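You operate a simulated robot arm through the tools that you are given. There is no shell and no other tool. Be economical: measure what you need, move in short steps, check, and stop when the job is done.

You run a simulated robot arm. Do the job below in one go: nothing can be reset, and whatever is moved stays where it is left.

Task
Wipe up the crumbs and put the dark biscuit back in its tin.
Fine: use the purple cloth and put it back. Then stand the tin on the clean spot; press the lid on once the biscuit is in. The other biscuit stays on the plate. What is to be rubbed or washed off counts as gone when no trace of it is left.

It is judged by the outcome, as a careful person would: the job done as asked, and still so three seconds after it is handed in. It fails if anything else is knocked over, pushed out of place, dropped, spilled or broken. A push-on lid holds only when it is set on centred and level and pressed home; a screw cap is set on level and turned clockwise until tight. Flat cloth is picked up by pressing the open fingertips on it (5 to 10 N) and closing them slowly along it; thin cloth reads only 2 to 8 mm in the jaws.

Robot
A 7-joint arm with a two-finger parallel gripper, fixed in place. Base frame: the origin is at the foot of the arm, x ahead of it, y to its left, z up; the work surface is at about z = 0. Lengths are in m, angles in degrees, forces in N, time in s.
With the tool pointing down near the work surface it reaches from about 0.24 to 0.62 m from the base axis. Its first joint turns from -66.0 to 66.0 degrees. Payload 2.6 kg.
Tool frame: the origin (TCP) lies between the finger pads and is the grasp point; the fingertips stand 0.03 m ahead of it; z points along the fingers, y is the line along which they close. Largest opening 0.094 m; finger width 0.028, thickness 0.01; the body of the gripper, 0.05 by 0.096 m, starts 0.055 m behind the TCP.
Orientation is told as [roll, pitch, yaw] about the base's x, y, z axes, in that order, counted from this pose: with the fingers straight down and closing along the base's y, the tool's x points along the base's -x, its y along +y and its z along -z.

Tools
- The arm moves only by the tool nudge_tool. Its argument "rows" is a list of rows, each a list of 7 numbers: the shift along the tool's x, y, z in m, then the turn, a rotation vector about the tool's x, y, z in rad, then the opening, from 0 (shut) to 1 (fully open). In form: [[tx, ty, tz, wx, wy, wz, fingers], ...]. A call has 1 to 10 rows; each row is the pose to reach, as a shift and turn from the pose commanded when the call began, along the tool's axes at that moment. Each row takes 0.2 s and may step no farther than 0.05 m and 8.6 degrees from the row before; otherwise, or with a gripper value out of range, the whole call is refused. Where a pose cannot be reached the arm comes as near as it can. A force on the tool above 90 N (or 10 N above the force at the start of the call, whichever is more), or a blocked arm, ends the call early, and 0.2 s more pass. Each finger travels about 0.072 m/s and halts on what it meets, pressing with about 43 N; the grip force reading is that of the motor and also rises with nothing between the fingers. The clock runs only during rows and for 0.2 s after the last one: add rows that repeat a pose to give the fingers time. It gives the time, the measured TCP pose, the force on the tool (base axes), the opening and the grip force at its end, in the units of the frame above (readings bear some noise), with the torque about the TCP (base axes, N m) and any sound that the robot's microphone picked up.
- Cameras (640 x 400 px; columns grow to the right, rows downward): "scene" is fixed at [0.0098, 0.4391, 0.5535]; the picture's right is [-0.91, -0.42, 0.00], its down [-0.34, 0.73, -0.59] and it looks along [0.25, -0.54, -0.80] (base axes); focal length 214 px, centre (320, 200). "wrist" rides on the gripper at [0.076, 0.014, -0.103] in the tool frame; the picture's right is [-0.18, 0.98, 0.00], its down [-0.75, -0.14, -0.64] and it looks along [-0.63, -0.12, 0.77] (tool axes); focal length 243 px, centre (320, 200). There is no depth. A picture from a camera that has moved, and an enlarged one, comes with that camera's place and axes in the base frame and with its lens. The place of the scene camera against the robot may be out by one fixed shift of up to 0.018 m in any direction.
- capture(camera): a new picture of that camera. It takes no simulated time.
- close_up(camera, box): a new picture of the part [left, top, right, bottom] of that camera's present view, enlarged. It takes no simulated time.
- hand_in(): hands the job in; it is judged then, once.

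Work in short steps. Places have to be worked out from the pictures, the camera data and where the tool is seen: move nearer, look again, correct. Check each grasp and each placing, and mend what went wrong. You have 120 turns and 68 pictures in all, those below and enlarged ones among them. Open the gripper and draw the arm clear of the work before you hand the job in, unless the task says otherwise; then end with one line.

The tools are called after "Call:" by a JSON object that holds its "op" and its "data". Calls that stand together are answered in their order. nudge_tool: Moves the arm, as the interface text tells. Its arguments: {"type":"object","properties":{"rows":{"type":"array"}},"required":["rows"]} The other tools are called the same way: capture (camera) takes a picture; close_up (camera, box) takes an enlarged picture of a part of a camera's view; hand_in () hands the job in.

At the start:

```text
clock: 0.0
ee_pos: [0.2747, 0.2254, 0.2934]
ee_rot: [0.0, 0.0, 0.0]
wrist_force: [0.4, -0.1, 0.2]
moment: [-0.02, -0.02, 0.02]
grip_width: 0.0941
grasp_force: 0.0
```

scene: 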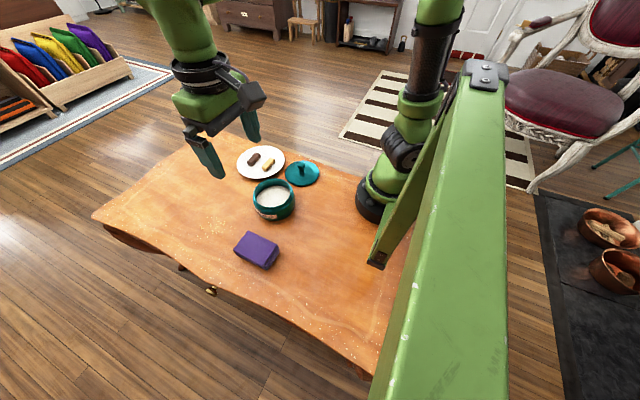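
wrist: 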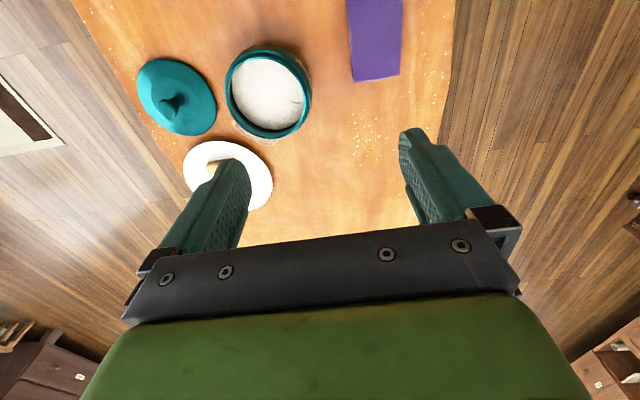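

I'll start with enlarged views to find the crumbs, the cloth, the tin and the biscuits.

Call:
{"op": "close_up", "data": {"camera": "scene", "box": [180, 130, 340, 230]}}

Call:
{"op": "close_up", "data": {"camera": "scene", "box": [90, 180, 330, 330]}}

Call:
{"op": "close_up", "data": {"camera": "wrist", "box": [120, 0, 480, 225]}}

```text
4.00 times, centred on (260, 180) of scene
camera zoom: at [0.0098, 0.4391, 0.5535], right [-0.91, -0.42, 0.0], down [-0.34, 0.73, -0.59], along [0.25, -0.54, -0.8], focal length 858 px, centre (560, 280)
```

zoom: 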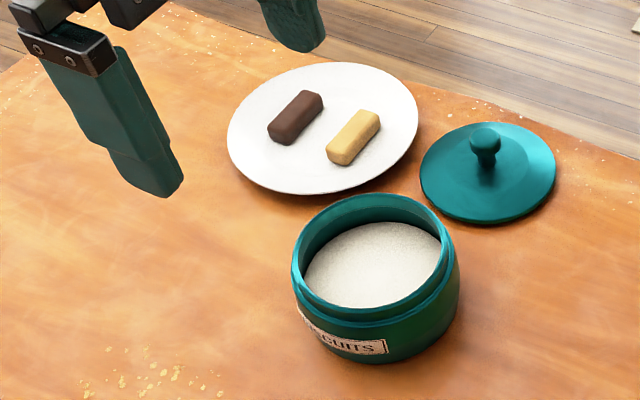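

```text
2.67 times, centred on (210, 255) of scene
camera zoom: at [0.0098, 0.4391, 0.5535], right [-0.91, -0.42, 0.0], down [-0.34, 0.73, -0.59], along [0.25, -0.54, -0.8], focal length 572 px, centre (613, 53)
```

zoom: 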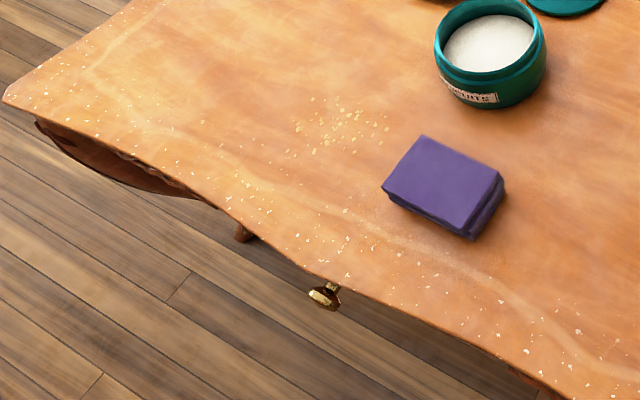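

```text
1.78 times, centred on (300, 112) of wrist
camera zoom: at [0.1995, 0.2405, 0.3962], right [0.18, 0.98, 0.0], down [0.75, -0.14, 0.64], along [0.63, -0.12, -0.77], focal length 431 px, centre (356, 356)
```

zoom: 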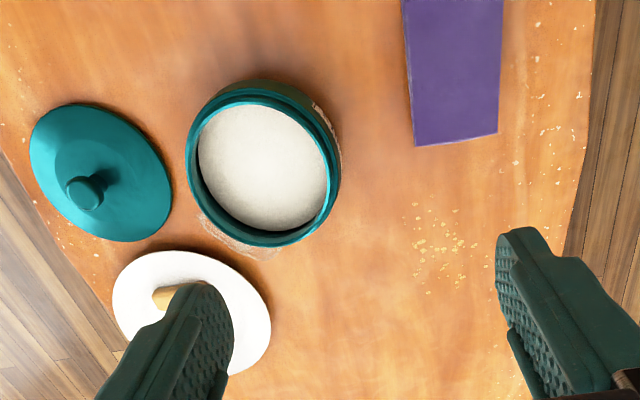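

The yellow patch near (0.40, 0.287) is the crumbs, and the white specks along the table edges look like wear. The folded cloth is centred near (0.25, 0.30), about 0.10 x 0.065. I'll go above the cloth and look again.

Call:
{"op": "nudge_tool", "data": {"rows": [[0.006, 0.019, 0.04, 0, 0, 0, 1], [0.012, 0.038, 0.08, 0, 0, 0, 1], [0.018, 0.057, 0.12, 0, 0, 0, 1], [0.025, 0.075, 0.16, 0, 0, 0, 1], [0.025, 0.075, 0.16, 0, 0, 0, 1]]}}

Call:
{"op": "capture", "data": {"camera": "wrist"}}

Call:
{"op": "capture", "data": {"camera": "scene"}}

```text
clock: 1.2
ee_pos: [0.25, 0.3005, 0.1323]
ee_rot: [0.0, -0.2, 0.0]
wrist_force: [0.5, -0.2, -0.1]
moment: [-0.02, -0.01, 0.0]
grip_width: 0.0941
grasp_force: 0.1
```

```text
62 pictures are left
camera wrist: at [0.1751, 0.316, 0.2354], right [0.18, 0.98, 0.0], down [0.75, -0.14, 0.64], along [0.63, -0.12, -0.77], focal length 243 px, centre (320, 200)
```

wrist: 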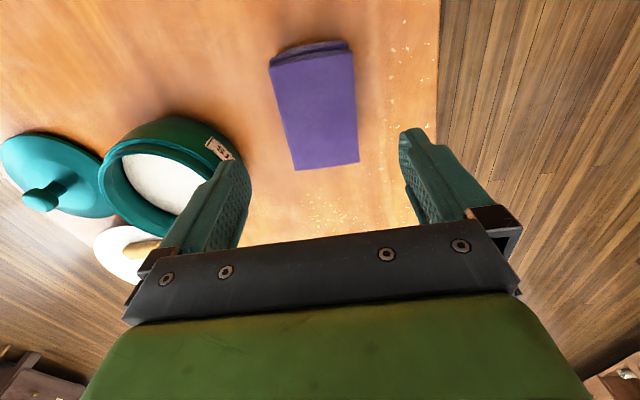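

```text
61 pictures are left
```

scene: 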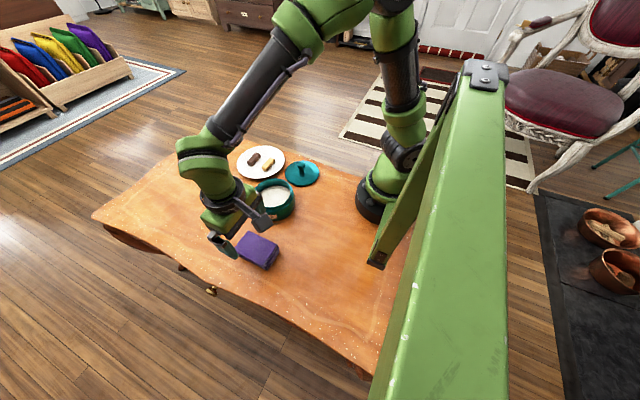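

The cloth centre is near (0.257, 0.300), with its width along y. I'll descend with the fingers either side of it and stop with the tips about 1 cm above the table.

Call:
{"op": "nudge_tool", "data": {"rows": [[-0.007, 0, 0.03, 0, 0, 0, 1], [-0.007, 0, 0.06, 0, 0, 0, 1], [-0.007, 0, 0.08, 0, 0, 0, 1], [-0.007, 0, 0.094, 0, 0, 0, 1], [-0.007, 0, 0.094, 0, 0, 0, 1]]}}

Call:
{"op": "capture", "data": {"camera": "wrist"}}

```text
clock: 2.4
ee_pos: [0.2561, 0.2994, 0.0384]
ee_rot: [0.0, 0.1, 0.0]
wrist_force: [-0.8, 0.3, 0.2]
moment: [0.02, 0.0, -0.01]
grip_width: 0.094
grasp_force: 0.1
```

```text
60 pictures are left
camera wrist: at [0.1814, 0.3155, 0.142], right [0.18, 0.98, 0.0], down [0.75, -0.14, 0.64], along [0.63, -0.12, -0.77], focal length 243 px, centre (320, 200)
```

wrist: 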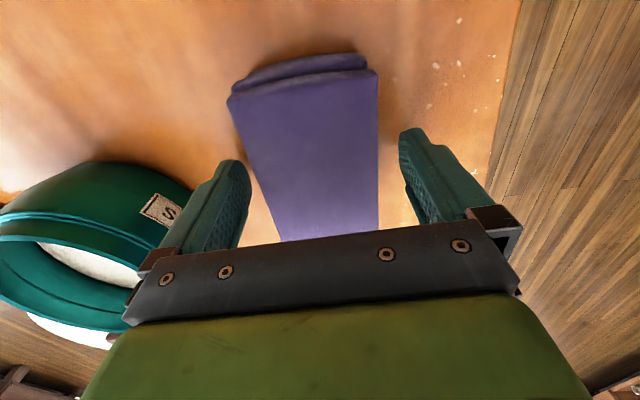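

The fingers straddle the cloth. I'll close on it.

Call:
{"op": "nudge_tool", "data": {"rows": [[0, 0, 0, 0, 0, 0, 0.8], [0, 0, 0, 0, 0, 0, 0.7], [0, 0, 0, 0, 0, 0, 0.6], [0, 0, 0, 0, 0, 0, 0.5], [0, 0, 0, 0, 0, 0, 0.5]]}}

```text
clock: 3.6
ee_pos: [0.2564, 0.2999, 0.0388]
ee_rot: [0.1, 0.0, 0.0]
wrist_force: [-0.7, -0.1, 0.1]
moment: [0.0, 0.0, 0.0]
grip_width: 0.0654
grasp_force: 43.1
```

It gripped at 65 mm. I'll lift a little and check that the cloth comes along.

Call:
{"op": "nudge_tool", "data": {"rows": [[0, 0, -0.02, 0, 0, 0, 0.5], [0, 0, -0.04, 0, 0, 0, 0.5], [-0.03, -0.003, -0.05, 0, 0, 0, 0.5], [-0.07, -0.007, -0.05, 0, 0, 0, 0.5], [-0.07, -0.007, -0.05, 0, 0, 0, 0.5]]}}

Call:
{"op": "capture", "data": {"camera": "wrist"}}

Call:
{"op": "close_up", "data": {"camera": "scene", "box": [120, 130, 360, 280]}}

```text
clock: 4.8
ee_pos: [0.3266, 0.2937, 0.0872]
ee_rot: [0.0, 0.0, 0.1]
wrist_force: [-0.1, -0.3, -1.4]
moment: [0.02, -0.03, -0.02]
grip_width: 0.0654
grasp_force: 42.9
```

```text
59 pictures are left
camera wrist: at [0.2515, 0.3084, 0.1917], right [0.18, 0.98, 0.0], down [0.75, -0.14, 0.64], along [0.63, -0.12, -0.77], focal length 243 px, centre (320, 200)
```

wrist: 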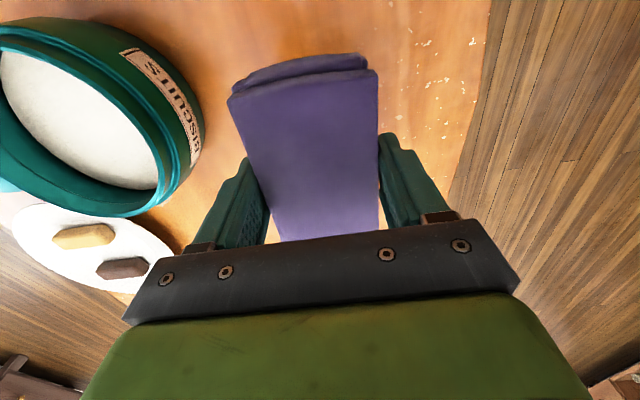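

```text
2.67 times, centred on (240, 205) of scene
camera zoom: at [0.0098, 0.4391, 0.5535], right [-0.91, -0.42, 0.0], down [-0.34, 0.73, -0.59], along [0.25, -0.54, -0.8], focal length 572 px, centre (533, 187)
```

zoom: 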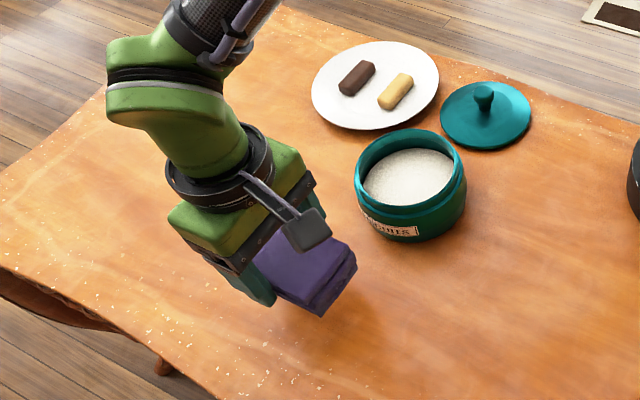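

The cloth is held level. I'll move over the crumbs at (0.395, 0.288) and lower until light contact.

Call:
{"op": "nudge_tool", "data": {"rows": [[-0.035, -0.003, 0.0, 0, 0, 0, 0.5], [-0.068, -0.006, 0.01, 0, 0, 0, 0.5], [-0.068, -0.006, 0.035, 0, 0, 0, 0.5], [-0.068, -0.006, 0.046, 0, 0, 0, 0.5], [-0.068, -0.006, 0.051, 0, 0, 0, 0.5], [-0.068, -0.006, 0.051, 0, 0, 0, 0.5]]}}

```text
clock: 6.2
ee_pos: [0.394, 0.2865, 0.0376]
ee_rot: [0.1, 0.0, 0.0]
wrist_force: [-4.3, -3.5, 14.1]
moment: [-0.16, 0.33, 0.04]
grip_width: 0.0654
grasp_force: 42.8
```

Contact at about 14 N. Now I'll wipe in strokes along x at several y offsets.

Call:
{"op": "nudge_tool", "data": {"rows": [[-0.03, 0, 0, 0, 0, 0, 0.5], [-0.05, 0.0, 0, 0, 0, 0, 0.5], [-0.05, 0.022, 0, 0, 0, 0, 0.5], [-0.015, 0.022, 0, 0, 0, 0, 0.5], [0.02, 0.022, 0, 0, 0, 0, 0.5], [0.04, 0.02, 0, 0, 0, 0, 0.5], [0.04, -0.02, 0, 0, 0, 0, 0.5], [0.0, -0.02, 0, 0, 0, 0, 0.5], [-0.04, -0.02, 0, 0, 0, 0, 0.5], [-0.05, -0.02, 0, 0, 0, 0, 0.5]]}}

```text
clock: 8.4
ee_pos: [0.444, 0.2686, 0.0375]
ee_rot: [0.1, -0.1, 0.1]
wrist_force: [-13.3, 0.3, 27.9]
moment: [-0.03, 0.05, -0.09]
grip_width: 0.0653
grasp_force: 43.3
```

The strokes went cleanly. One more pass, slightly lighter, ending near the centre, then I'll lift and inspect.

Call:
{"op": "nudge_tool", "data": {"rows": [[0.035, 0.0, -0.0005, 0, 0, 0, 0.5], [0.07, 0.005, -0.0005, 0, 0, 0, 0.5], [0.07, 0.03, -0.0005, 0, 0, 0, 0.5], [0.035, 0.03, -0.0005, 0, 0, 0, 0.5], [0.0, 0.03, -0.0005, 0, 0, 0, 0.5], [0.035, 0.018, -0.0005, 0, 0, 0, 0.5], [0.06, 0.018, -0.0005, 0, 0, 0, 0.5], [0.06, 0.018, -0.03, 0, 0, 0, 0.5], [0.1, 0.02, -0.05, 0, 0, 0, 0.5], [0.14, 0.022, -0.06, 0, 0, 0, 0.5]]}}

Call:
{"op": "close_up", "data": {"camera": "scene", "box": [120, 170, 280, 270]}}

```text
clock: 10.6
ee_pos: [0.3056, 0.2899, 0.0989]
ee_rot: [-0.1, 0.0, 0.0]
wrist_force: [-0.6, 0.4, -0.1]
moment: [-0.02, -0.02, -0.02]
grip_width: 0.0655
grasp_force: 43.2
```

```text
4.00 times, centred on (200, 220) of scene
camera zoom: at [0.0098, 0.4391, 0.5535], right [-0.91, -0.42, 0.0], down [-0.34, 0.73, -0.59], along [0.25, -0.54, -0.8], focal length 858 px, centre (800, 120)
```

zoom: 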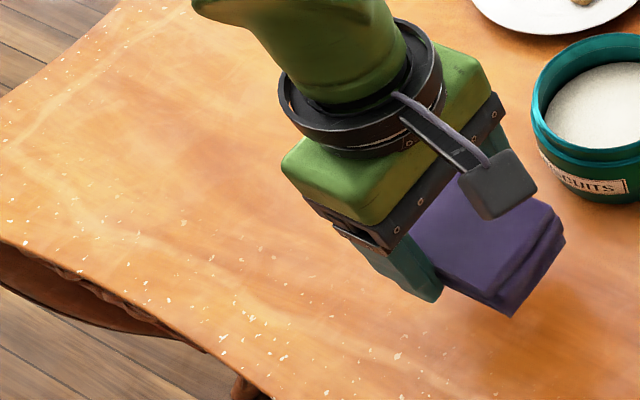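

The area is partly hidden by the arm. I'll move over the cloth's old place, staying high, and look again with both cameras before putting the cloth down.

Call:
{"op": "nudge_tool", "data": {"rows": [[0.025, 0.005, -0.025, 0, 0, 0, 0.5], [0.05, 0.01, -0.05, 0, 0, 0, 0.5], [0.05, 0.01, -0.05, 0, 0, 0, 0.5]]}}

Call:
{"op": "close_up", "data": {"camera": "scene", "box": [120, 170, 280, 270]}}

Call:
{"op": "capture", "data": {"camera": "wrist"}}

```text
clock: 11.4
ee_pos: [0.2553, 0.2995, 0.1482]
ee_rot: [0.0, 0.0, 0.0]
wrist_force: [-0.3, 0.3, -1.0]
moment: [0.05, -0.01, -0.02]
grip_width: 0.0652
grasp_force: 43.2
```

```text
4.00 times, centred on (200, 220) of scene
camera zoom: at [0.0098, 0.4391, 0.5535], right [-0.91, -0.42, 0.0], down [-0.34, 0.73, -0.59], along [0.25, -0.54, -0.8], focal length 858 px, centre (800, 120)
```

zoom: 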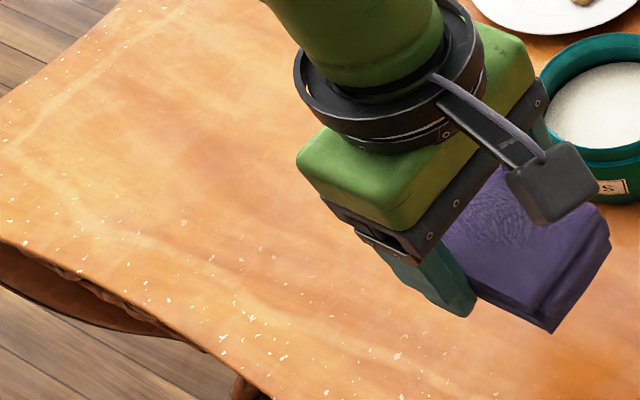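

```text
55 pictures are left
camera wrist: at [0.1791, 0.3148, 0.2518], right [0.18, 0.98, 0.0], down [0.75, -0.14, 0.64], along [0.63, -0.12, -0.77], focal length 243 px, centre (320, 200)
```

wrist: 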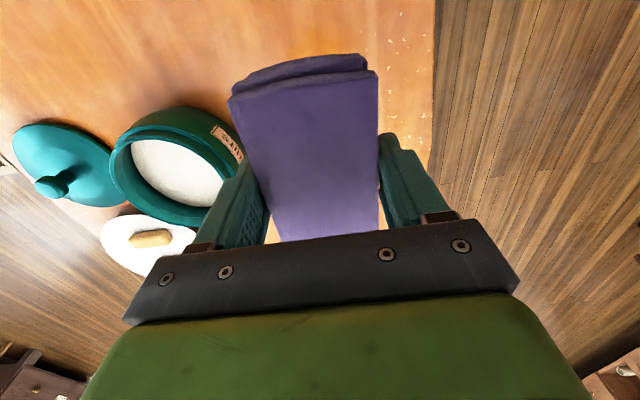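

The gripper still hides the patch. I'll put the cloth back at its exact place (TCP 0.2564, 0.2999, 0.0388), release it, and inspect from clear; picking it up again is easy if needed.

Call:
{"op": "nudge_tool", "data": {"rows": [[0, 0, 0.04, 0, 0, 0, 0.5], [0, 0, 0.08, 0, 0, 0, 0.5], [0, 0, 0.1, 0, 0, 0, 0.5], [0, 0, 0.109, 0, 0, 0, 0.5], [0, 0, 0.109, 0, 0, 0, 0.5]]}}

```text
clock: 12.6
ee_pos: [0.2548, 0.2978, 0.0375]
ee_rot: [-0.1, -0.1, 0.0]
wrist_force: [-2.1, -1.2, 6.1]
moment: [0.01, -0.21, -0.08]
grip_width: 0.0655
grasp_force: 42.6
```

It rests on the table at 6 N. I'll open, rise and move clear toward the base side.

Call:
{"op": "nudge_tool", "data": {"rows": [[0, 0, 0, 0, 0, 0, 0.8], [0, 0, 0, 0, 0, 0, 1], [0, 0, 0, 0, 0, 0, 1], [0, 0, -0.04, 0, 0, 0, 1], [0, 0, -0.08, 0, 0, 0, 1], [0, -0.02, -0.12, 0, 0, 0, 1], [0, -0.05, -0.16, 0, 0, 0, 1], [-0.02, -0.09, -0.18, 0, 0, 0, 1], [-0.02, -0.13, -0.2, 0, 0, 0, 1], [-0.02, -0.14, -0.2, 0, 0, 0, 1]]}}

Call:
{"op": "close_up", "data": {"camera": "scene", "box": [120, 170, 280, 270]}}

Call:
{"op": "capture", "data": {"camera": "wrist"}}

```text
clock: 14.8
ee_pos: [0.2743, 0.1582, 0.2383]
ee_rot: [0.0, 0.0, 0.1]
wrist_force: [0.3, 0.3, 0.2]
moment: [0.02, -0.02, 0.0]
grip_width: 0.094
grasp_force: 0.2
```

```text
4.00 times, centred on (200, 220) of scene
camera zoom: at [0.0098, 0.4391, 0.5535], right [-0.91, -0.42, 0.0], down [-0.34, 0.73, -0.59], along [0.25, -0.54, -0.8], focal length 858 px, centre (800, 120)
```

zoom: 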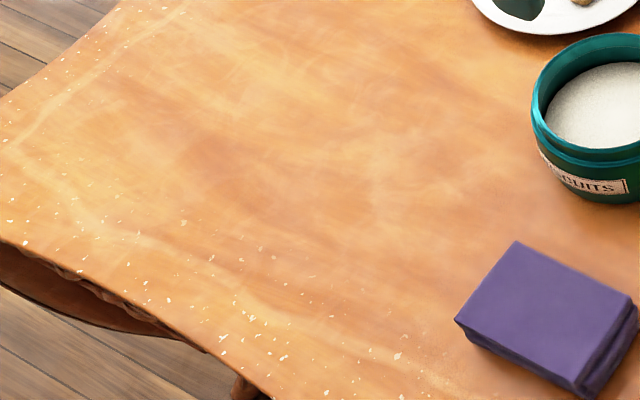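

```text
53 pictures are left
camera wrist: at [0.1996, 0.1742, 0.3422], right [0.18, 0.98, 0.0], down [0.75, -0.14, 0.64], along [0.63, -0.12, -0.77], focal length 243 px, centre (320, 200)
```

wrist: 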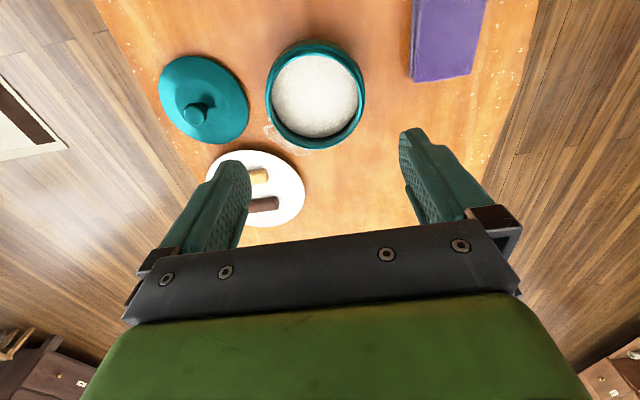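

The patch is clean. I'll check the faint specks left of the cloth, around scene (225, 260), at higher zoom.

Call:
{"op": "close_up", "data": {"camera": "scene", "box": [184, 210, 264, 260]}}

Call:
{"op": "close_up", "data": {"camera": "scene", "box": [200, 245, 280, 295]}}

Call:
{"op": "close_up", "data": {"camera": "wrist", "box": [150, 30, 390, 180]}}

```text
8.00 times, centred on (224, 235) of scene
camera zoom: at [0.0098, 0.4391, 0.5535], right [-0.91, -0.42, 0.0], down [-0.34, 0.73, -0.59], along [0.25, -0.54, -0.8], focal length 1716 px, centre (1088, -80)
```

zoom: 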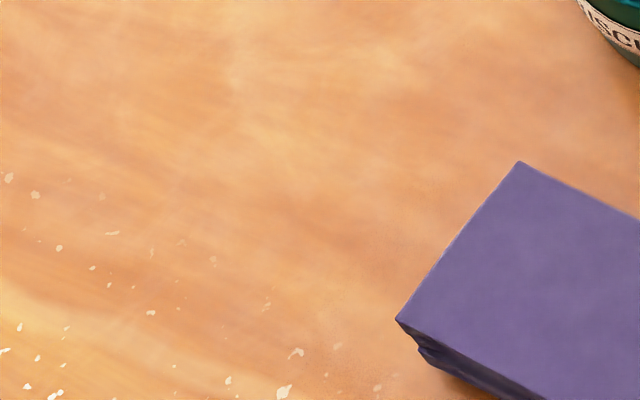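

```text
8.00 times, centred on (240, 270) of scene
camera zoom: at [0.0098, 0.4391, 0.5535], right [-0.91, -0.42, 0.0], down [-0.34, 0.73, -0.59], along [0.25, -0.54, -0.8], focal length 1716 px, centre (960, -360)
```

zoom: 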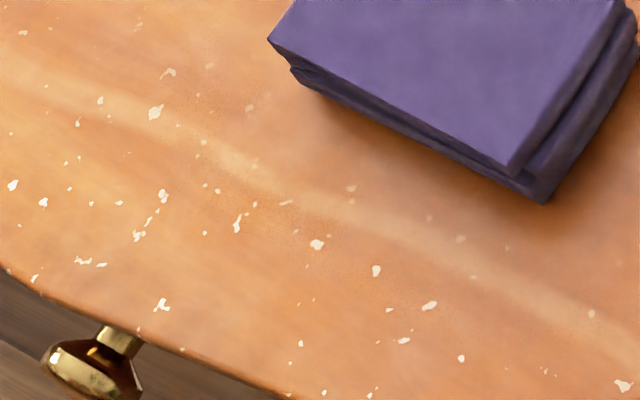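

```text
2.67 times, centred on (270, 105) of wrist
camera zoom: at [0.1996, 0.1742, 0.3422], right [0.18, 0.98, 0.0], down [0.75, -0.14, 0.64], along [0.63, -0.12, -0.77], focal length 647 px, centre (453, 453)
```

zoom: 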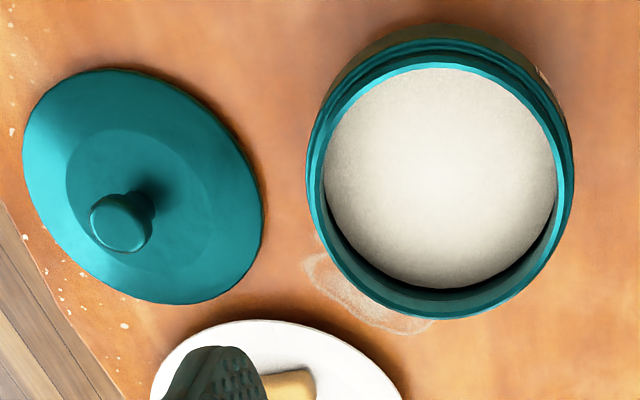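

The crumbs are gone (the remaining pale chips are wear in the table top) and the cloth is back. The tin is near (0.288, 0.151) and about 0.117 m wide, too wide to span, so I'll grip its wall on the +y side. I'll move above that wall for a close look.

Call:
{"op": "nudge_tool", "data": {"rows": [[-0.005, 0.016, 0.03, 0, 0, 0, 0.8], [-0.01, 0.032, 0.06, 0, 0, 0, 0.55], [-0.014, 0.048, 0.09, 0, 0, 0, 0.5], [-0.014, 0.048, 0.11, 0, 0, 0, 0.5], [-0.014, 0.048, 0.11, 0, 0, 0, 0.5]]}}

Call:
{"op": "capture", "data": {"camera": "wrist"}}

Call:
{"op": "close_up", "data": {"camera": "scene", "box": [210, 140, 338, 220]}}

```text
clock: 16.0
ee_pos: [0.2889, 0.2067, 0.1289]
ee_rot: [0.0, 0.0, 0.2]
wrist_force: [0.1, 0.4, -0.8]
moment: [-0.03, 0.01, -0.01]
grip_width: 0.047
grasp_force: 0.1
```

```text
49 pictures are left
camera wrist: at [0.2134, 0.2223, 0.2314], right [0.18, 0.98, 0.0], down [0.75, -0.14, 0.64], along [0.63, -0.12, -0.77], focal length 243 px, centre (320, 200)
```

wrist: 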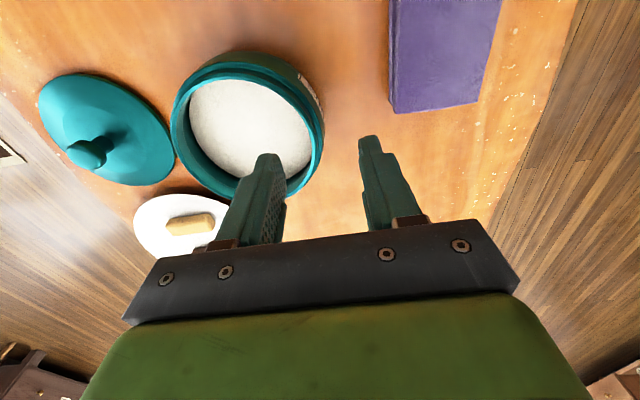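

```text
5.00 times, centred on (274, 180) of scene
camera zoom: at [0.0098, 0.4391, 0.5535], right [-0.91, -0.42, 0.0], down [-0.34, 0.73, -0.59], along [0.25, -0.54, -0.8], focal length 1072 px, centre (550, 300)
```

zoom: 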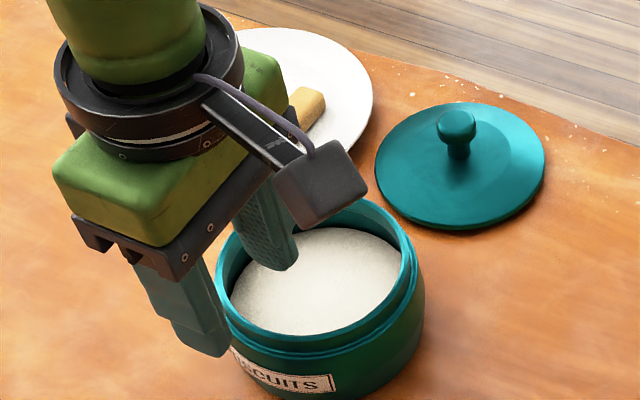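

I'll enlarge the wrist view of the tin to measure the rim accurately.

Call:
{"op": "close_up", "data": {"camera": "wrist", "box": [150, 30, 406, 190]}}

```text
2.50 times, centred on (278, 110) of wrist
camera zoom: at [0.2134, 0.2223, 0.2314], right [0.18, 0.98, 0.0], down [0.75, -0.14, 0.64], along [0.63, -0.12, -0.77], focal length 606 px, centre (425, 425)
```

zoom: 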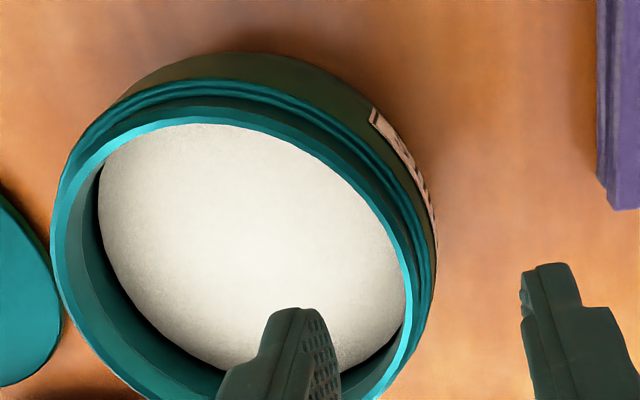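

The rim is at about z = 0.061, centred near (0.2935, 0.150), with the fill at about z = 0.03. I'll put the +y wall between the fingers and descend until the tips are at about 0.040, inside and above the fill.

Call:
{"op": "nudge_tool", "data": {"rows": [[-0.005, -0.003, 0.02, 0, 0, 0, 0.5], [-0.005, -0.003, 0.04, 0, 0, 0, 0.5], [-0.005, -0.003, 0.05, 0, 0, 0, 0.5], [-0.005, -0.003, 0.05, 0, 0, 0, 0.5]]}}

Call:
{"op": "close_up", "data": {"camera": "wrist", "box": [120, 70, 440, 270]}}

Call:
{"op": "close_up", "data": {"camera": "scene", "box": [210, 150, 338, 230]}}

```text
clock: 17.0
ee_pos: [0.2936, 0.2031, 0.0791]
ee_rot: [-0.1, 0.1, 0.1]
wrist_force: [-1.4, 0.1, 0.4]
moment: [-0.01, -0.01, -0.02]
grip_width: 0.047
grasp_force: 0.1
```

```text
2.00 times, centred on (280, 170) of wrist
camera zoom: at [0.2187, 0.2191, 0.1819], right [0.18, 0.98, 0.0], down [0.75, -0.14, 0.64], along [0.63, -0.12, -0.77], focal length 485 px, centre (400, 260)
```

zoom: 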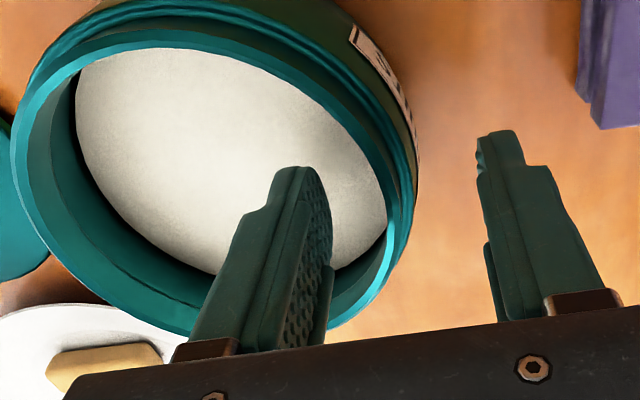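

```text
5.00 times, centred on (274, 190) of scene
camera zoom: at [0.0098, 0.4391, 0.5535], right [-0.91, -0.42, 0.0], down [-0.34, 0.73, -0.59], along [0.25, -0.54, -0.8], focal length 1072 px, centre (550, 250)
```

zoom: 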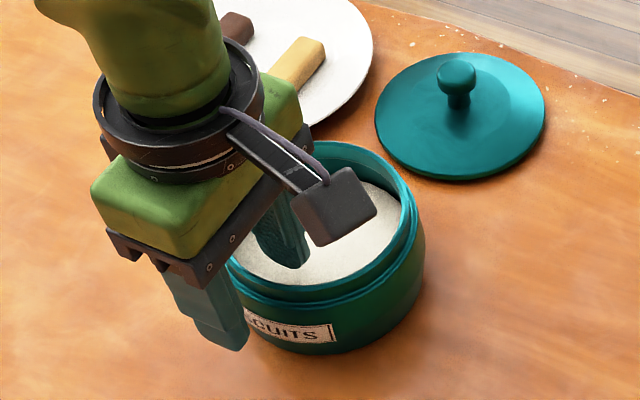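

The wall lies between the fingers. I'll descend 11 mm more so the tips are near z = 0.038, then close slowly.

Call:
{"op": "nudge_tool", "data": {"rows": [[0, 0, 0.006, 0, 0, 0, 0.5], [0, 0, 0.011, 0, 0, 0, 0.5], [0, 0, 0.011, 0, 0, 0, 0.4], [0, 0, 0.011, 0, 0, 0, 0.3], [0, 0, 0.011, 0, 0, 0, 0.2], [0, 0, 0.011, 0, 0, 0, 0.1]]}}

```text
clock: 18.4
ee_pos: [0.2928, 0.2026, 0.0666]
ee_rot: [0.0, 0.0, 0.1]
wrist_force: [0.1, -0.7, -0.1]
moment: [0.01, -0.02, -0.01]
grip_width: 0.0096
grasp_force: 0.9
```

Still no wall contact at 9.6 mm. I'll close fully and see where it stops.

Call:
{"op": "nudge_tool", "data": {"rows": [[0, 0, 0, 0, 0, 0, 0.06], [0, 0, 0, 0, 0, 0, 0.03], [0, 0, 0, 0, 0, 0, 0.0], [0, 0, 0, 0, 0, 0, 0.0]]}}

Call:
{"op": "close_up", "data": {"camera": "wrist", "box": [120, 70, 440, 270]}}

```text
clock: 19.4
ee_pos: [0.2932, 0.2039, 0.0685]
ee_rot: [0.0, -0.1, -0.1]
wrist_force: [-0.3, -1.2, -1.2]
moment: [-0.04, -0.02, -0.02]
grip_width: 0.006
grasp_force: 40.2
```

```text
2.00 times, centred on (280, 170) of wrist
camera zoom: at [0.2184, 0.2193, 0.1709], right [0.18, 0.98, 0.0], down [0.75, -0.14, 0.64], along [0.63, -0.12, -0.77], focal length 485 px, centre (400, 260)
```

zoom: 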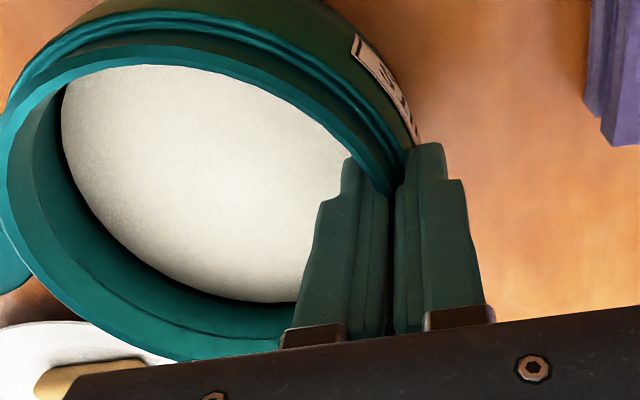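

The wall is gripped with 6 mm in the jaws. I'll lift 15 mm gently and check the force and tilt.

Call:
{"op": "nudge_tool", "data": {"rows": [[0, 0, -0.003, 0, 0, 0, 0], [0, 0, -0.007, 0, 0, 0, 0], [0, 0, -0.011, 0, 0, 0, 0], [0, 0, -0.015, 0, 0, 0, 0], [0, 0, -0.015, 0, 0, 0, 0]]}}

Call:
{"op": "close_up", "data": {"camera": "scene", "box": [210, 150, 338, 230]}}

Call:
{"op": "close_up", "data": {"camera": "wrist", "box": [120, 70, 440, 270]}}

```text
clock: 20.6
ee_pos: [0.293, 0.2043, 0.0826]
ee_rot: [0.0, 0.0, 0.0]
wrist_force: [0.1, 0.4, -3.0]
moment: [0.13, 0.05, -0.01]
grip_width: 0.0065
grasp_force: 40.0
```

```text
5.00 times, centred on (274, 190) of scene
camera zoom: at [0.0098, 0.4391, 0.5535], right [-0.91, -0.42, 0.0], down [-0.34, 0.73, -0.59], along [0.25, -0.54, -0.8], focal length 1072 px, centre (550, 250)
```

zoom: 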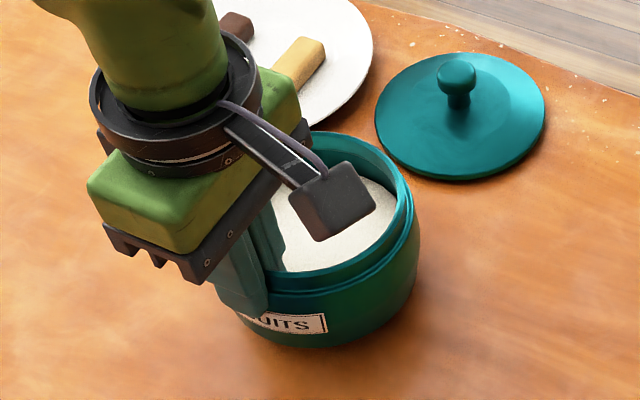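

```text
2.00 times, centred on (280, 170) of wrist
camera zoom: at [0.2183, 0.2196, 0.1863], right [0.18, 0.98, 0.0], down [0.75, -0.14, 0.64], along [0.63, -0.12, -0.77], focal length 485 px, centre (400, 260)
```

zoom: 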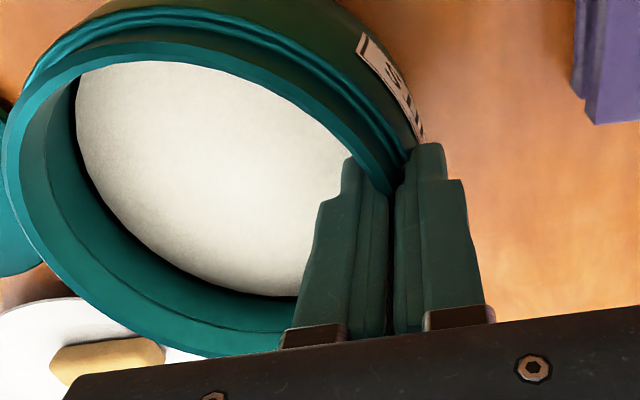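

The tin is up (about 0.3 kg) with a slight droop on the far side. I'll raise it a little, then go along x first and then +y, keeping clear of the cloth and plate.

Call:
{"op": "nudge_tool", "data": {"rows": [[0, 0, -0.008, 0, 0, 0, 0], [-0.025, 0, -0.01, 0, 0, 0, 0], [-0.055, 0, -0.01, 0, 0, 0, 0], [-0.085, 0.01, -0.01, 0, 0, 0, 0], [-0.1, 0.03, -0.01, 0, 0, 0, 0], [-0.107, 0.06, -0.01, 0, 0, 0, 0], [-0.107, 0.09, -0.01, 0, 0, 0, 0], [-0.107, 0.118, -0.01, 0, 0, 0, 0], [-0.107, 0.137, -0.01, 0, 0, 0, 0], [-0.107, 0.137, -0.01, 0, 0, 0, 0]]}}

Call:
{"op": "close_up", "data": {"camera": "scene", "box": [120, 150, 312, 270]}}

Call:
{"op": "capture", "data": {"camera": "wrist"}}

```text
clock: 22.8
ee_pos: [0.4, 0.342, 0.0926]
ee_rot: [0.0, -0.1, 0.0]
wrist_force: [0.6, 0.0, -2.3]
moment: [0.16, 0.01, 0.0]
grip_width: 0.0058
grasp_force: 40.3
```

```text
3.33 times, centred on (216, 210) of scene
camera zoom: at [0.0098, 0.4391, 0.5535], right [-0.91, -0.42, 0.0], down [-0.34, 0.73, -0.59], along [0.25, -0.54, -0.8], focal length 715 px, centre (667, 167)
```

zoom: 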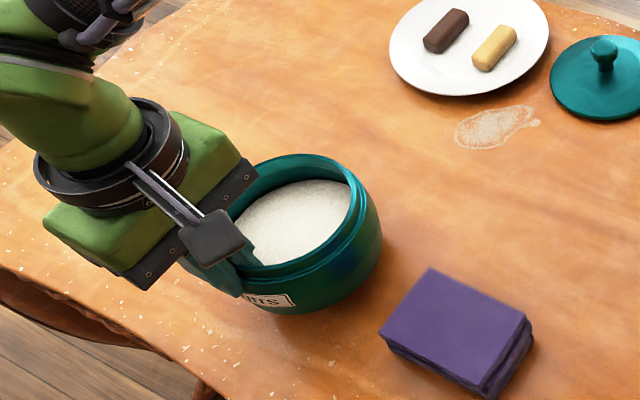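

```text
40 pictures are left
camera wrist: at [0.3249, 0.3573, 0.1955], right [0.18, 0.98, 0.0], down [0.75, -0.14, 0.64], along [0.63, -0.12, -0.77], focal length 243 px, centre (320, 200)
```

wrist: 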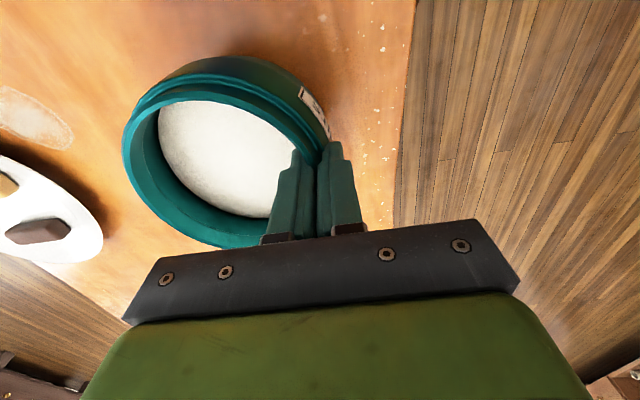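

The tin hangs over the clean spot. A whitish mark that was under the tin is now visible, and I'll look at it afterwards. Lowering the tin now.

Call:
{"op": "nudge_tool", "data": {"rows": [[0, 0, 0.008, 0, 0, 0, 0], [0, 0, 0.015, 0, 0, 0, 0], [0, 0, 0.02, 0, 0, 0, 0], [0, 0, 0.0245, 0, 0, 0, 0], [0, 0, 0.0245, 0, 0, 0, 0]]}}

Call:
{"op": "close_up", "data": {"camera": "scene", "box": [220, 140, 316, 200]}}

```text
clock: 24.0
ee_pos: [0.4009, 0.3418, 0.0679]
ee_rot: [-0.1, -0.1, 0.2]
wrist_force: [-0.3, 0.8, 0.5]
moment: [-0.04, -0.06, 0.07]
grip_width: 0.0061
grasp_force: 40.3
```

```text
6.67 times, centred on (268, 170) of scene
camera zoom: at [0.0098, 0.4391, 0.5535], right [-0.91, -0.42, 0.0], down [-0.34, 0.73, -0.59], along [0.25, -0.54, -0.8], focal length 1430 px, centre (667, 400)
```

zoom: 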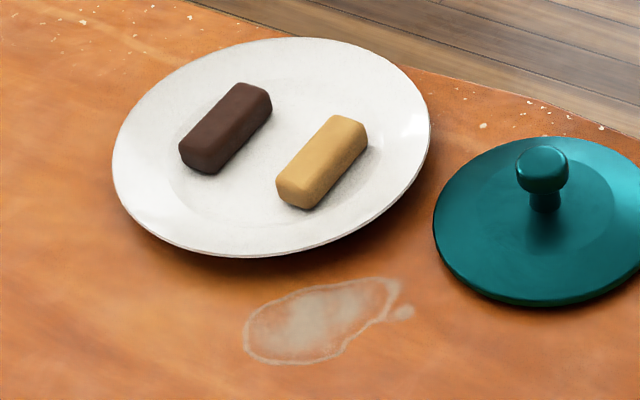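

The tin is down. The white mark is a dried spill, not crumbs, so it isn't part of the job. I'll release the wall and rise.

Call:
{"op": "nudge_tool", "data": {"rows": [[0, 0, 0, 0, 0, 0, 0.15], [0, 0, 0, 0, 0, 0, 0.3], [0, 0, 0, 0, 0, 0, 0.4], [0, 0, -0.02, 0, 0, 0, 0.4], [0, 0, -0.05, 0, 0, 0, 0.4], [0, -0.02, -0.09, 0, 0, 0, 0.5], [0, -0.05, -0.12, 0, 0, 0, 0.6], [0, -0.09, -0.15, 0, 0, 0, 0.6], [0, -0.13, -0.15, 0, 0, 0, 0.6], [-0.01, -0.17, -0.15, 0, 0, 0, 0.6]]}}

Call:
{"op": "capture", "data": {"camera": "wrist"}}

Call:
{"op": "capture", "data": {"camera": "scene"}}

```text
clock: 26.2
ee_pos: [0.4094, 0.1724, 0.2183]
ee_rot: [-0.1, 0.0, 0.2]
wrist_force: [0.0, 0.3, 0.4]
moment: [-0.02, -0.01, 0.04]
grip_width: 0.0564
grasp_force: 0.1
```

```text
38 pictures are left
camera wrist: at [0.3348, 0.1875, 0.322], right [0.18, 0.98, 0.0], down [0.75, -0.14, 0.64], along [0.63, -0.12, -0.77], focal length 243 px, centre (320, 200)
```

wrist: 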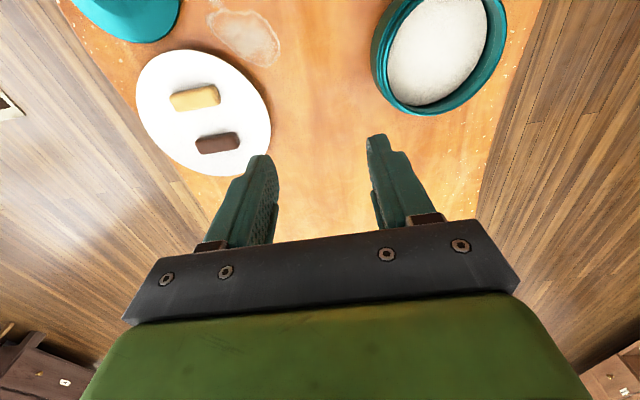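

```text
37 pictures are left
```

scene: 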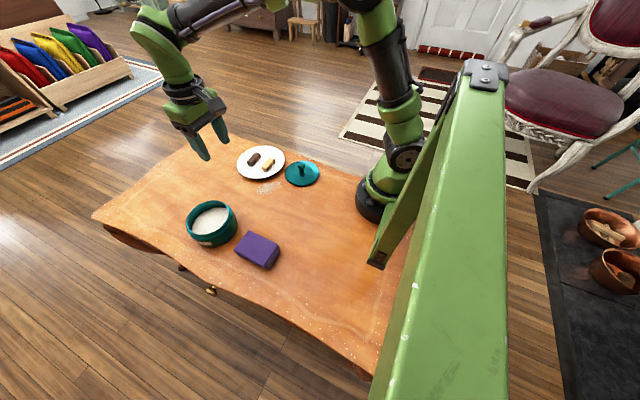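

The tin stands on the clean spot and the cloth wasn't touched. The dark biscuit is near (0.459, 0.024) with its long side along y, so I'll yaw about 90° to close along x while moving above it.

Call:
{"op": "nudge_tool", "data": {"rows": [[-0.005, -0.015, 0, 0, 0, -0.145, 0.6], [-0.01, -0.03, 0, 0, 0, -0.29, 0.6], [-0.015, -0.045, 0, 0, 0, -0.435, 0.6], [-0.02, -0.06, 0, 0, 0, -0.58, 0.6], [-0.025, -0.075, 0, 0, 0, -0.725, 0.6], [-0.03, -0.09, 0, 0, 0, -0.87, 0.6], [-0.035, -0.105, 0, 0, 0, -1.015, 0.6], [-0.04, -0.12, 0, 0, 0, -1.16, 0.6], [-0.045, -0.135, 0, 0, 0, -1.305, 0.6], [-0.05, -0.148, 0, 0, 0, -1.45, 0.6]]}}

```text
clock: 28.4
ee_pos: [0.4613, 0.0234, 0.2177]
ee_rot: [0.1, 0.1, 83.3]
wrist_force: [1.0, -0.1, -0.5]
moment: [0.01, 0.03, 0.04]
grip_width: 0.0563
grasp_force: 0.0
```

Yaw is 83°. I'll finish to about 93°, come down to z ≈ 0.13, and look.

Call:
{"op": "nudge_tool", "data": {"rows": [[0, 0, 0.03, 0, 0, -0.09, 0.6], [0, 0, 0.06, 0, 0, -0.17, 0.6], [0, 0, 0.088, 0, 0, -0.17, 0.6], [0, 0, 0.088, 0, 0, -0.17, 0.6]]}}

Call:
{"op": "capture", "data": {"camera": "wrist"}}

Call:
{"op": "close_up", "data": {"camera": "scene", "box": [210, 120, 306, 180]}}

```text
clock: 29.4
ee_pos: [0.4602, 0.0229, 0.1313]
ee_rot: [0.0, -0.1, 92.9]
wrist_force: [-0.3, 0.1, -0.7]
moment: [0.0, 0.0, 0.04]
grip_width: 0.0567
grasp_force: 0.1
```

```text
36 pictures are left
camera wrist: at [0.4512, -0.053, 0.234], right [-0.99, 0.13, 0.0], down [0.1, 0.76, 0.64], along [0.09, 0.64, -0.77], focal length 243 px, centre (320, 200)
```

wrist: 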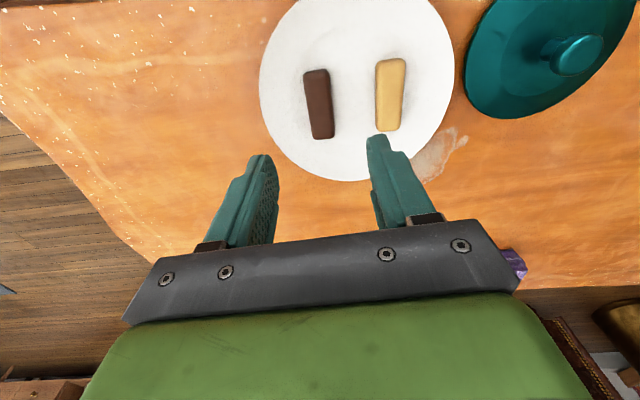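

```text
6.67 times, centred on (258, 150) of scene
camera zoom: at [0.0098, 0.4391, 0.5535], right [-0.91, -0.42, 0.0], down [-0.34, 0.73, -0.59], along [0.25, -0.54, -0.8], focal length 1430 px, centre (733, 533)
```

zoom: 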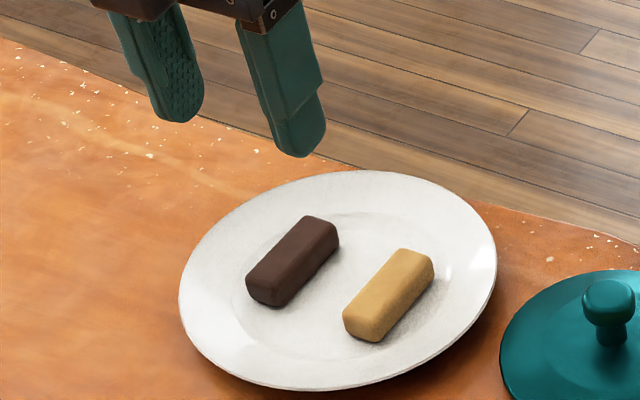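

The dark biscuit is centred at (0.4615, 0.018), 55 x 20 mm, aligned with y. I'll correct the yaw to 90°, narrow the opening to clear the pale biscuit, and descend partway.

Call:
{"op": "nudge_tool", "data": {"rows": [[0.005, -0.0015, 0.02, 0, 0, 0.05, 0.48], [0.005, -0.0015, 0.045, 0, 0, 0.05, 0.48], [0.005, -0.0015, 0.065, 0, 0, 0.05, 0.48], [0.005, -0.0015, 0.065, 0, 0, 0.05, 0.48]]}}

Call:
{"op": "capture", "data": {"camera": "wrist"}}

Call:
{"op": "close_up", "data": {"camera": "scene", "box": [210, 120, 306, 180]}}

```text
clock: 30.4
ee_pos: [0.4624, 0.018, 0.0662]
ee_rot: [0.0, 0.0, 89.9]
wrist_force: [-0.2, -0.2, 0.0]
moment: [0.01, 0.01, -0.02]
grip_width: 0.0453
grasp_force: 0.1
```

```text
34 pictures are left
camera wrist: at [0.4496, -0.0565, 0.1687], right [-0.98, 0.18, 0.0], down [0.14, 0.75, 0.64], along [0.12, 0.63, -0.77], focal length 243 px, centre (320, 200)
```

wrist: 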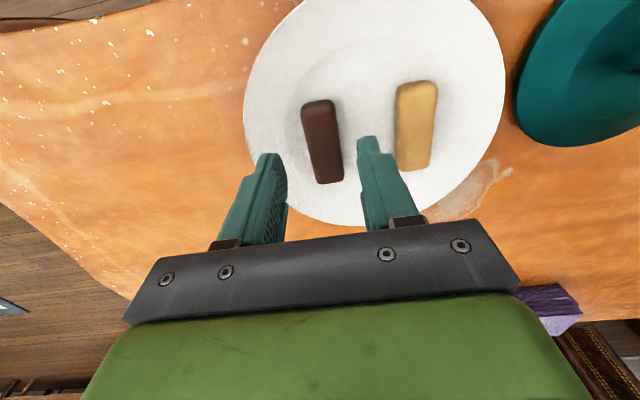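

```text
6.67 times, centred on (258, 150) of scene
camera zoom: at [0.0098, 0.4391, 0.5535], right [-0.91, -0.42, 0.0], down [-0.34, 0.73, -0.59], along [0.25, -0.54, -0.8], focal length 1430 px, centre (733, 533)
```

zoom: 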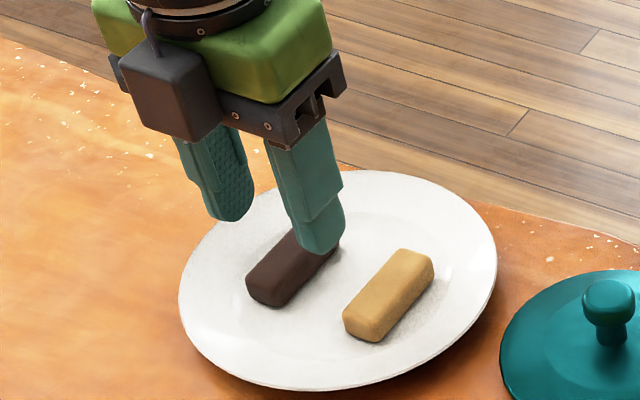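

Alignment looks good (biscuit x ≈ 0.4615, TCP 0.462). I'll descend with the tips to about z = 0.015 and watch the force.

Call:
{"op": "nudge_tool", "data": {"rows": [[0.002, 0, 0.008, 0, 0, 0, 0.48], [0.002, 0, 0.015, 0, 0, 0, 0.48], [0.002, 0, 0.021, 0, 0, 0, 0.48], [0.002, 0, 0.021, 0, 0, 0, 0.48]]}}

Call:
{"op": "close_up", "data": {"camera": "wrist", "box": [220, 90, 460, 240]}}

```text
clock: 31.4
ee_pos: [0.4626, 0.0167, 0.0436]
ee_rot: [0.0, 0.0, 90.0]
wrist_force: [-0.1, -0.5, 0.9]
moment: [-0.02, 0.03, 0.02]
grip_width: 0.0451
grasp_force: 0.0
```

```text
2.67 times, centred on (340, 165) of wrist
camera zoom: at [0.4493, -0.0588, 0.1478], right [-0.98, 0.18, 0.0], down [0.14, 0.75, 0.64], along [0.12, 0.63, -0.77], focal length 647 px, centre (267, 293)
```

zoom: 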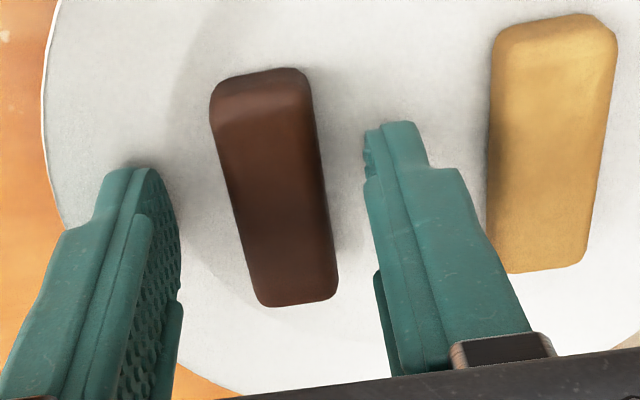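

The biscuit is between the fingertips. Closing.

Call:
{"op": "nudge_tool", "data": {"rows": [[0, 0, 0, 0, 0, 0, 0.38], [0, 0, 0, 0, 0, 0, 0.28], [0, 0, 0, 0, 0, 0, 0.2], [0, 0, 0, 0, 0, 0, 0.15], [0, 0, 0, 0, 0, 0, 0.15]]}}

```text
clock: 32.6
ee_pos: [0.4634, 0.0159, 0.0451]
ee_rot: [-0.1, 0.0, 90.0]
wrist_force: [-0.2, -0.8, 0.1]
moment: [0.0, -0.02, -0.03]
grip_width: 0.0204
grasp_force: 43.0
```

Gripped at 20 mm. I'll lift and check.

Call:
{"op": "nudge_tool", "data": {"rows": [[0, 0, -0.02, 0, 0, 0, 0.15], [0, 0, -0.05, 0, 0, 0, 0.15], [0, 0, -0.08, 0, 0, 0, 0.15], [0, 0, -0.1, 0, 0, 0, 0.15]]}}

Call:
{"op": "capture", "data": {"camera": "wrist"}}

```text
clock: 33.6
ee_pos: [0.4612, 0.0166, 0.1441]
ee_rot: [0.0, 0.0, 90.0]
wrist_force: [-0.9, 0.0, -0.2]
moment: [0.02, -0.01, -0.01]
grip_width: 0.0205
grasp_force: 42.5
```

```text
31 pictures are left
camera wrist: at [0.4488, -0.0584, 0.2475], right [-0.98, 0.18, 0.0], down [0.14, 0.75, 0.64], along [0.12, 0.63, -0.77], focal length 243 px, centre (320, 200)
```

wrist: 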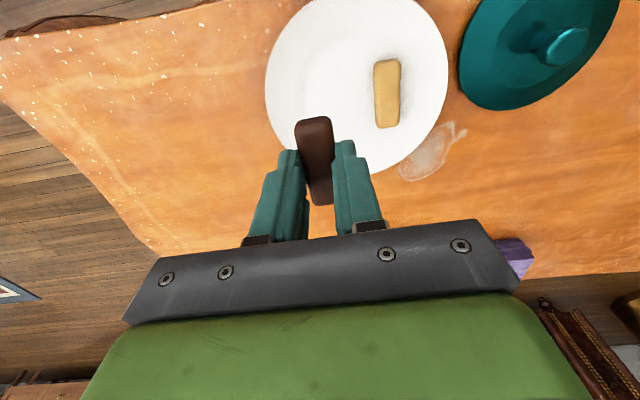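

The biscuit is held, and the pale one stayed on the plate. I'll carry it toward the tin at (0.401, 0.2885).

Call:
{"op": "nudge_tool", "data": {"rows": [[-0.035, 0.008, -0.005, 0, 0, 0, 0.15], [-0.075, 0.018, -0.01, 0, 0, 0, 0.15], [-0.115, 0.028, -0.01, 0, 0, 0, 0.15], [-0.155, 0.038, -0.01, 0, 0, 0, 0.15], [-0.195, 0.048, -0.01, 0, 0, 0, 0.15], [-0.235, 0.056, -0.01, 0, 0, 0, 0.15], [-0.265, 0.061, -0.01, 0, 0, 0, 0.15], [-0.272, 0.061, -0.01, 0, 0, 0, 0.15], [-0.272, 0.061, -0.01, 0, 0, 0, 0.15]]}}

Call:
{"op": "capture", "data": {"camera": "wrist"}}

Call:
{"op": "close_up", "data": {"camera": "scene", "box": [140, 160, 300, 260]}}

```text
clock: 35.6
ee_pos: [0.4013, 0.2893, 0.154]
ee_rot: [0.0, 0.0, 90.0]
wrist_force: [-0.7, 0.2, -0.5]
moment: [-0.01, 0.01, -0.02]
grip_width: 0.0203
grasp_force: 42.6
```

```text
30 pictures are left
camera wrist: at [0.3887, 0.2134, 0.2576], right [-0.98, 0.18, 0.0], down [0.14, 0.75, 0.64], along [0.12, 0.63, -0.77], focal length 243 px, centre (320, 200)
```

wrist: 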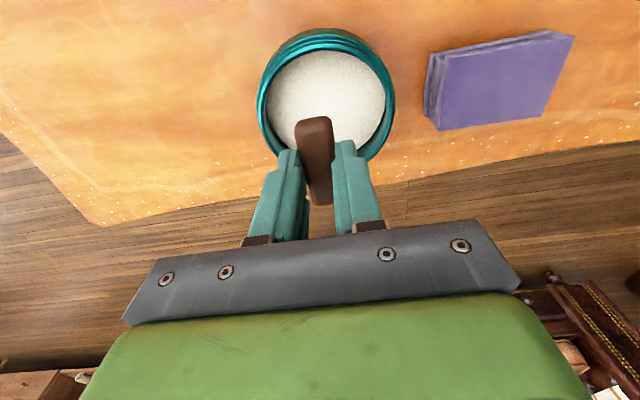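

```text
4.00 times, centred on (220, 210) of scene
camera zoom: at [0.0098, 0.4391, 0.5535], right [-0.91, -0.42, 0.0], down [-0.34, 0.73, -0.59], along [0.25, -0.54, -0.8], focal length 858 px, centre (720, 160)
```

zoom: 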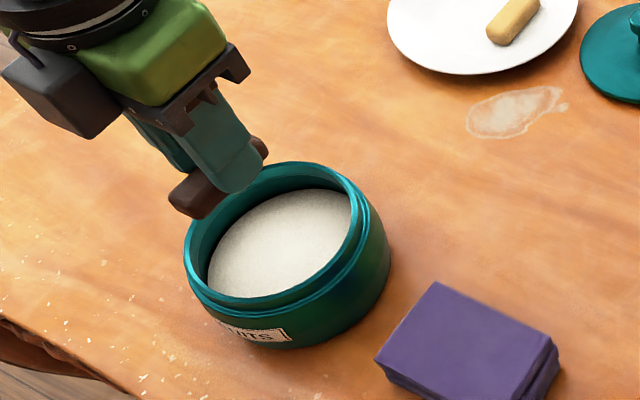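

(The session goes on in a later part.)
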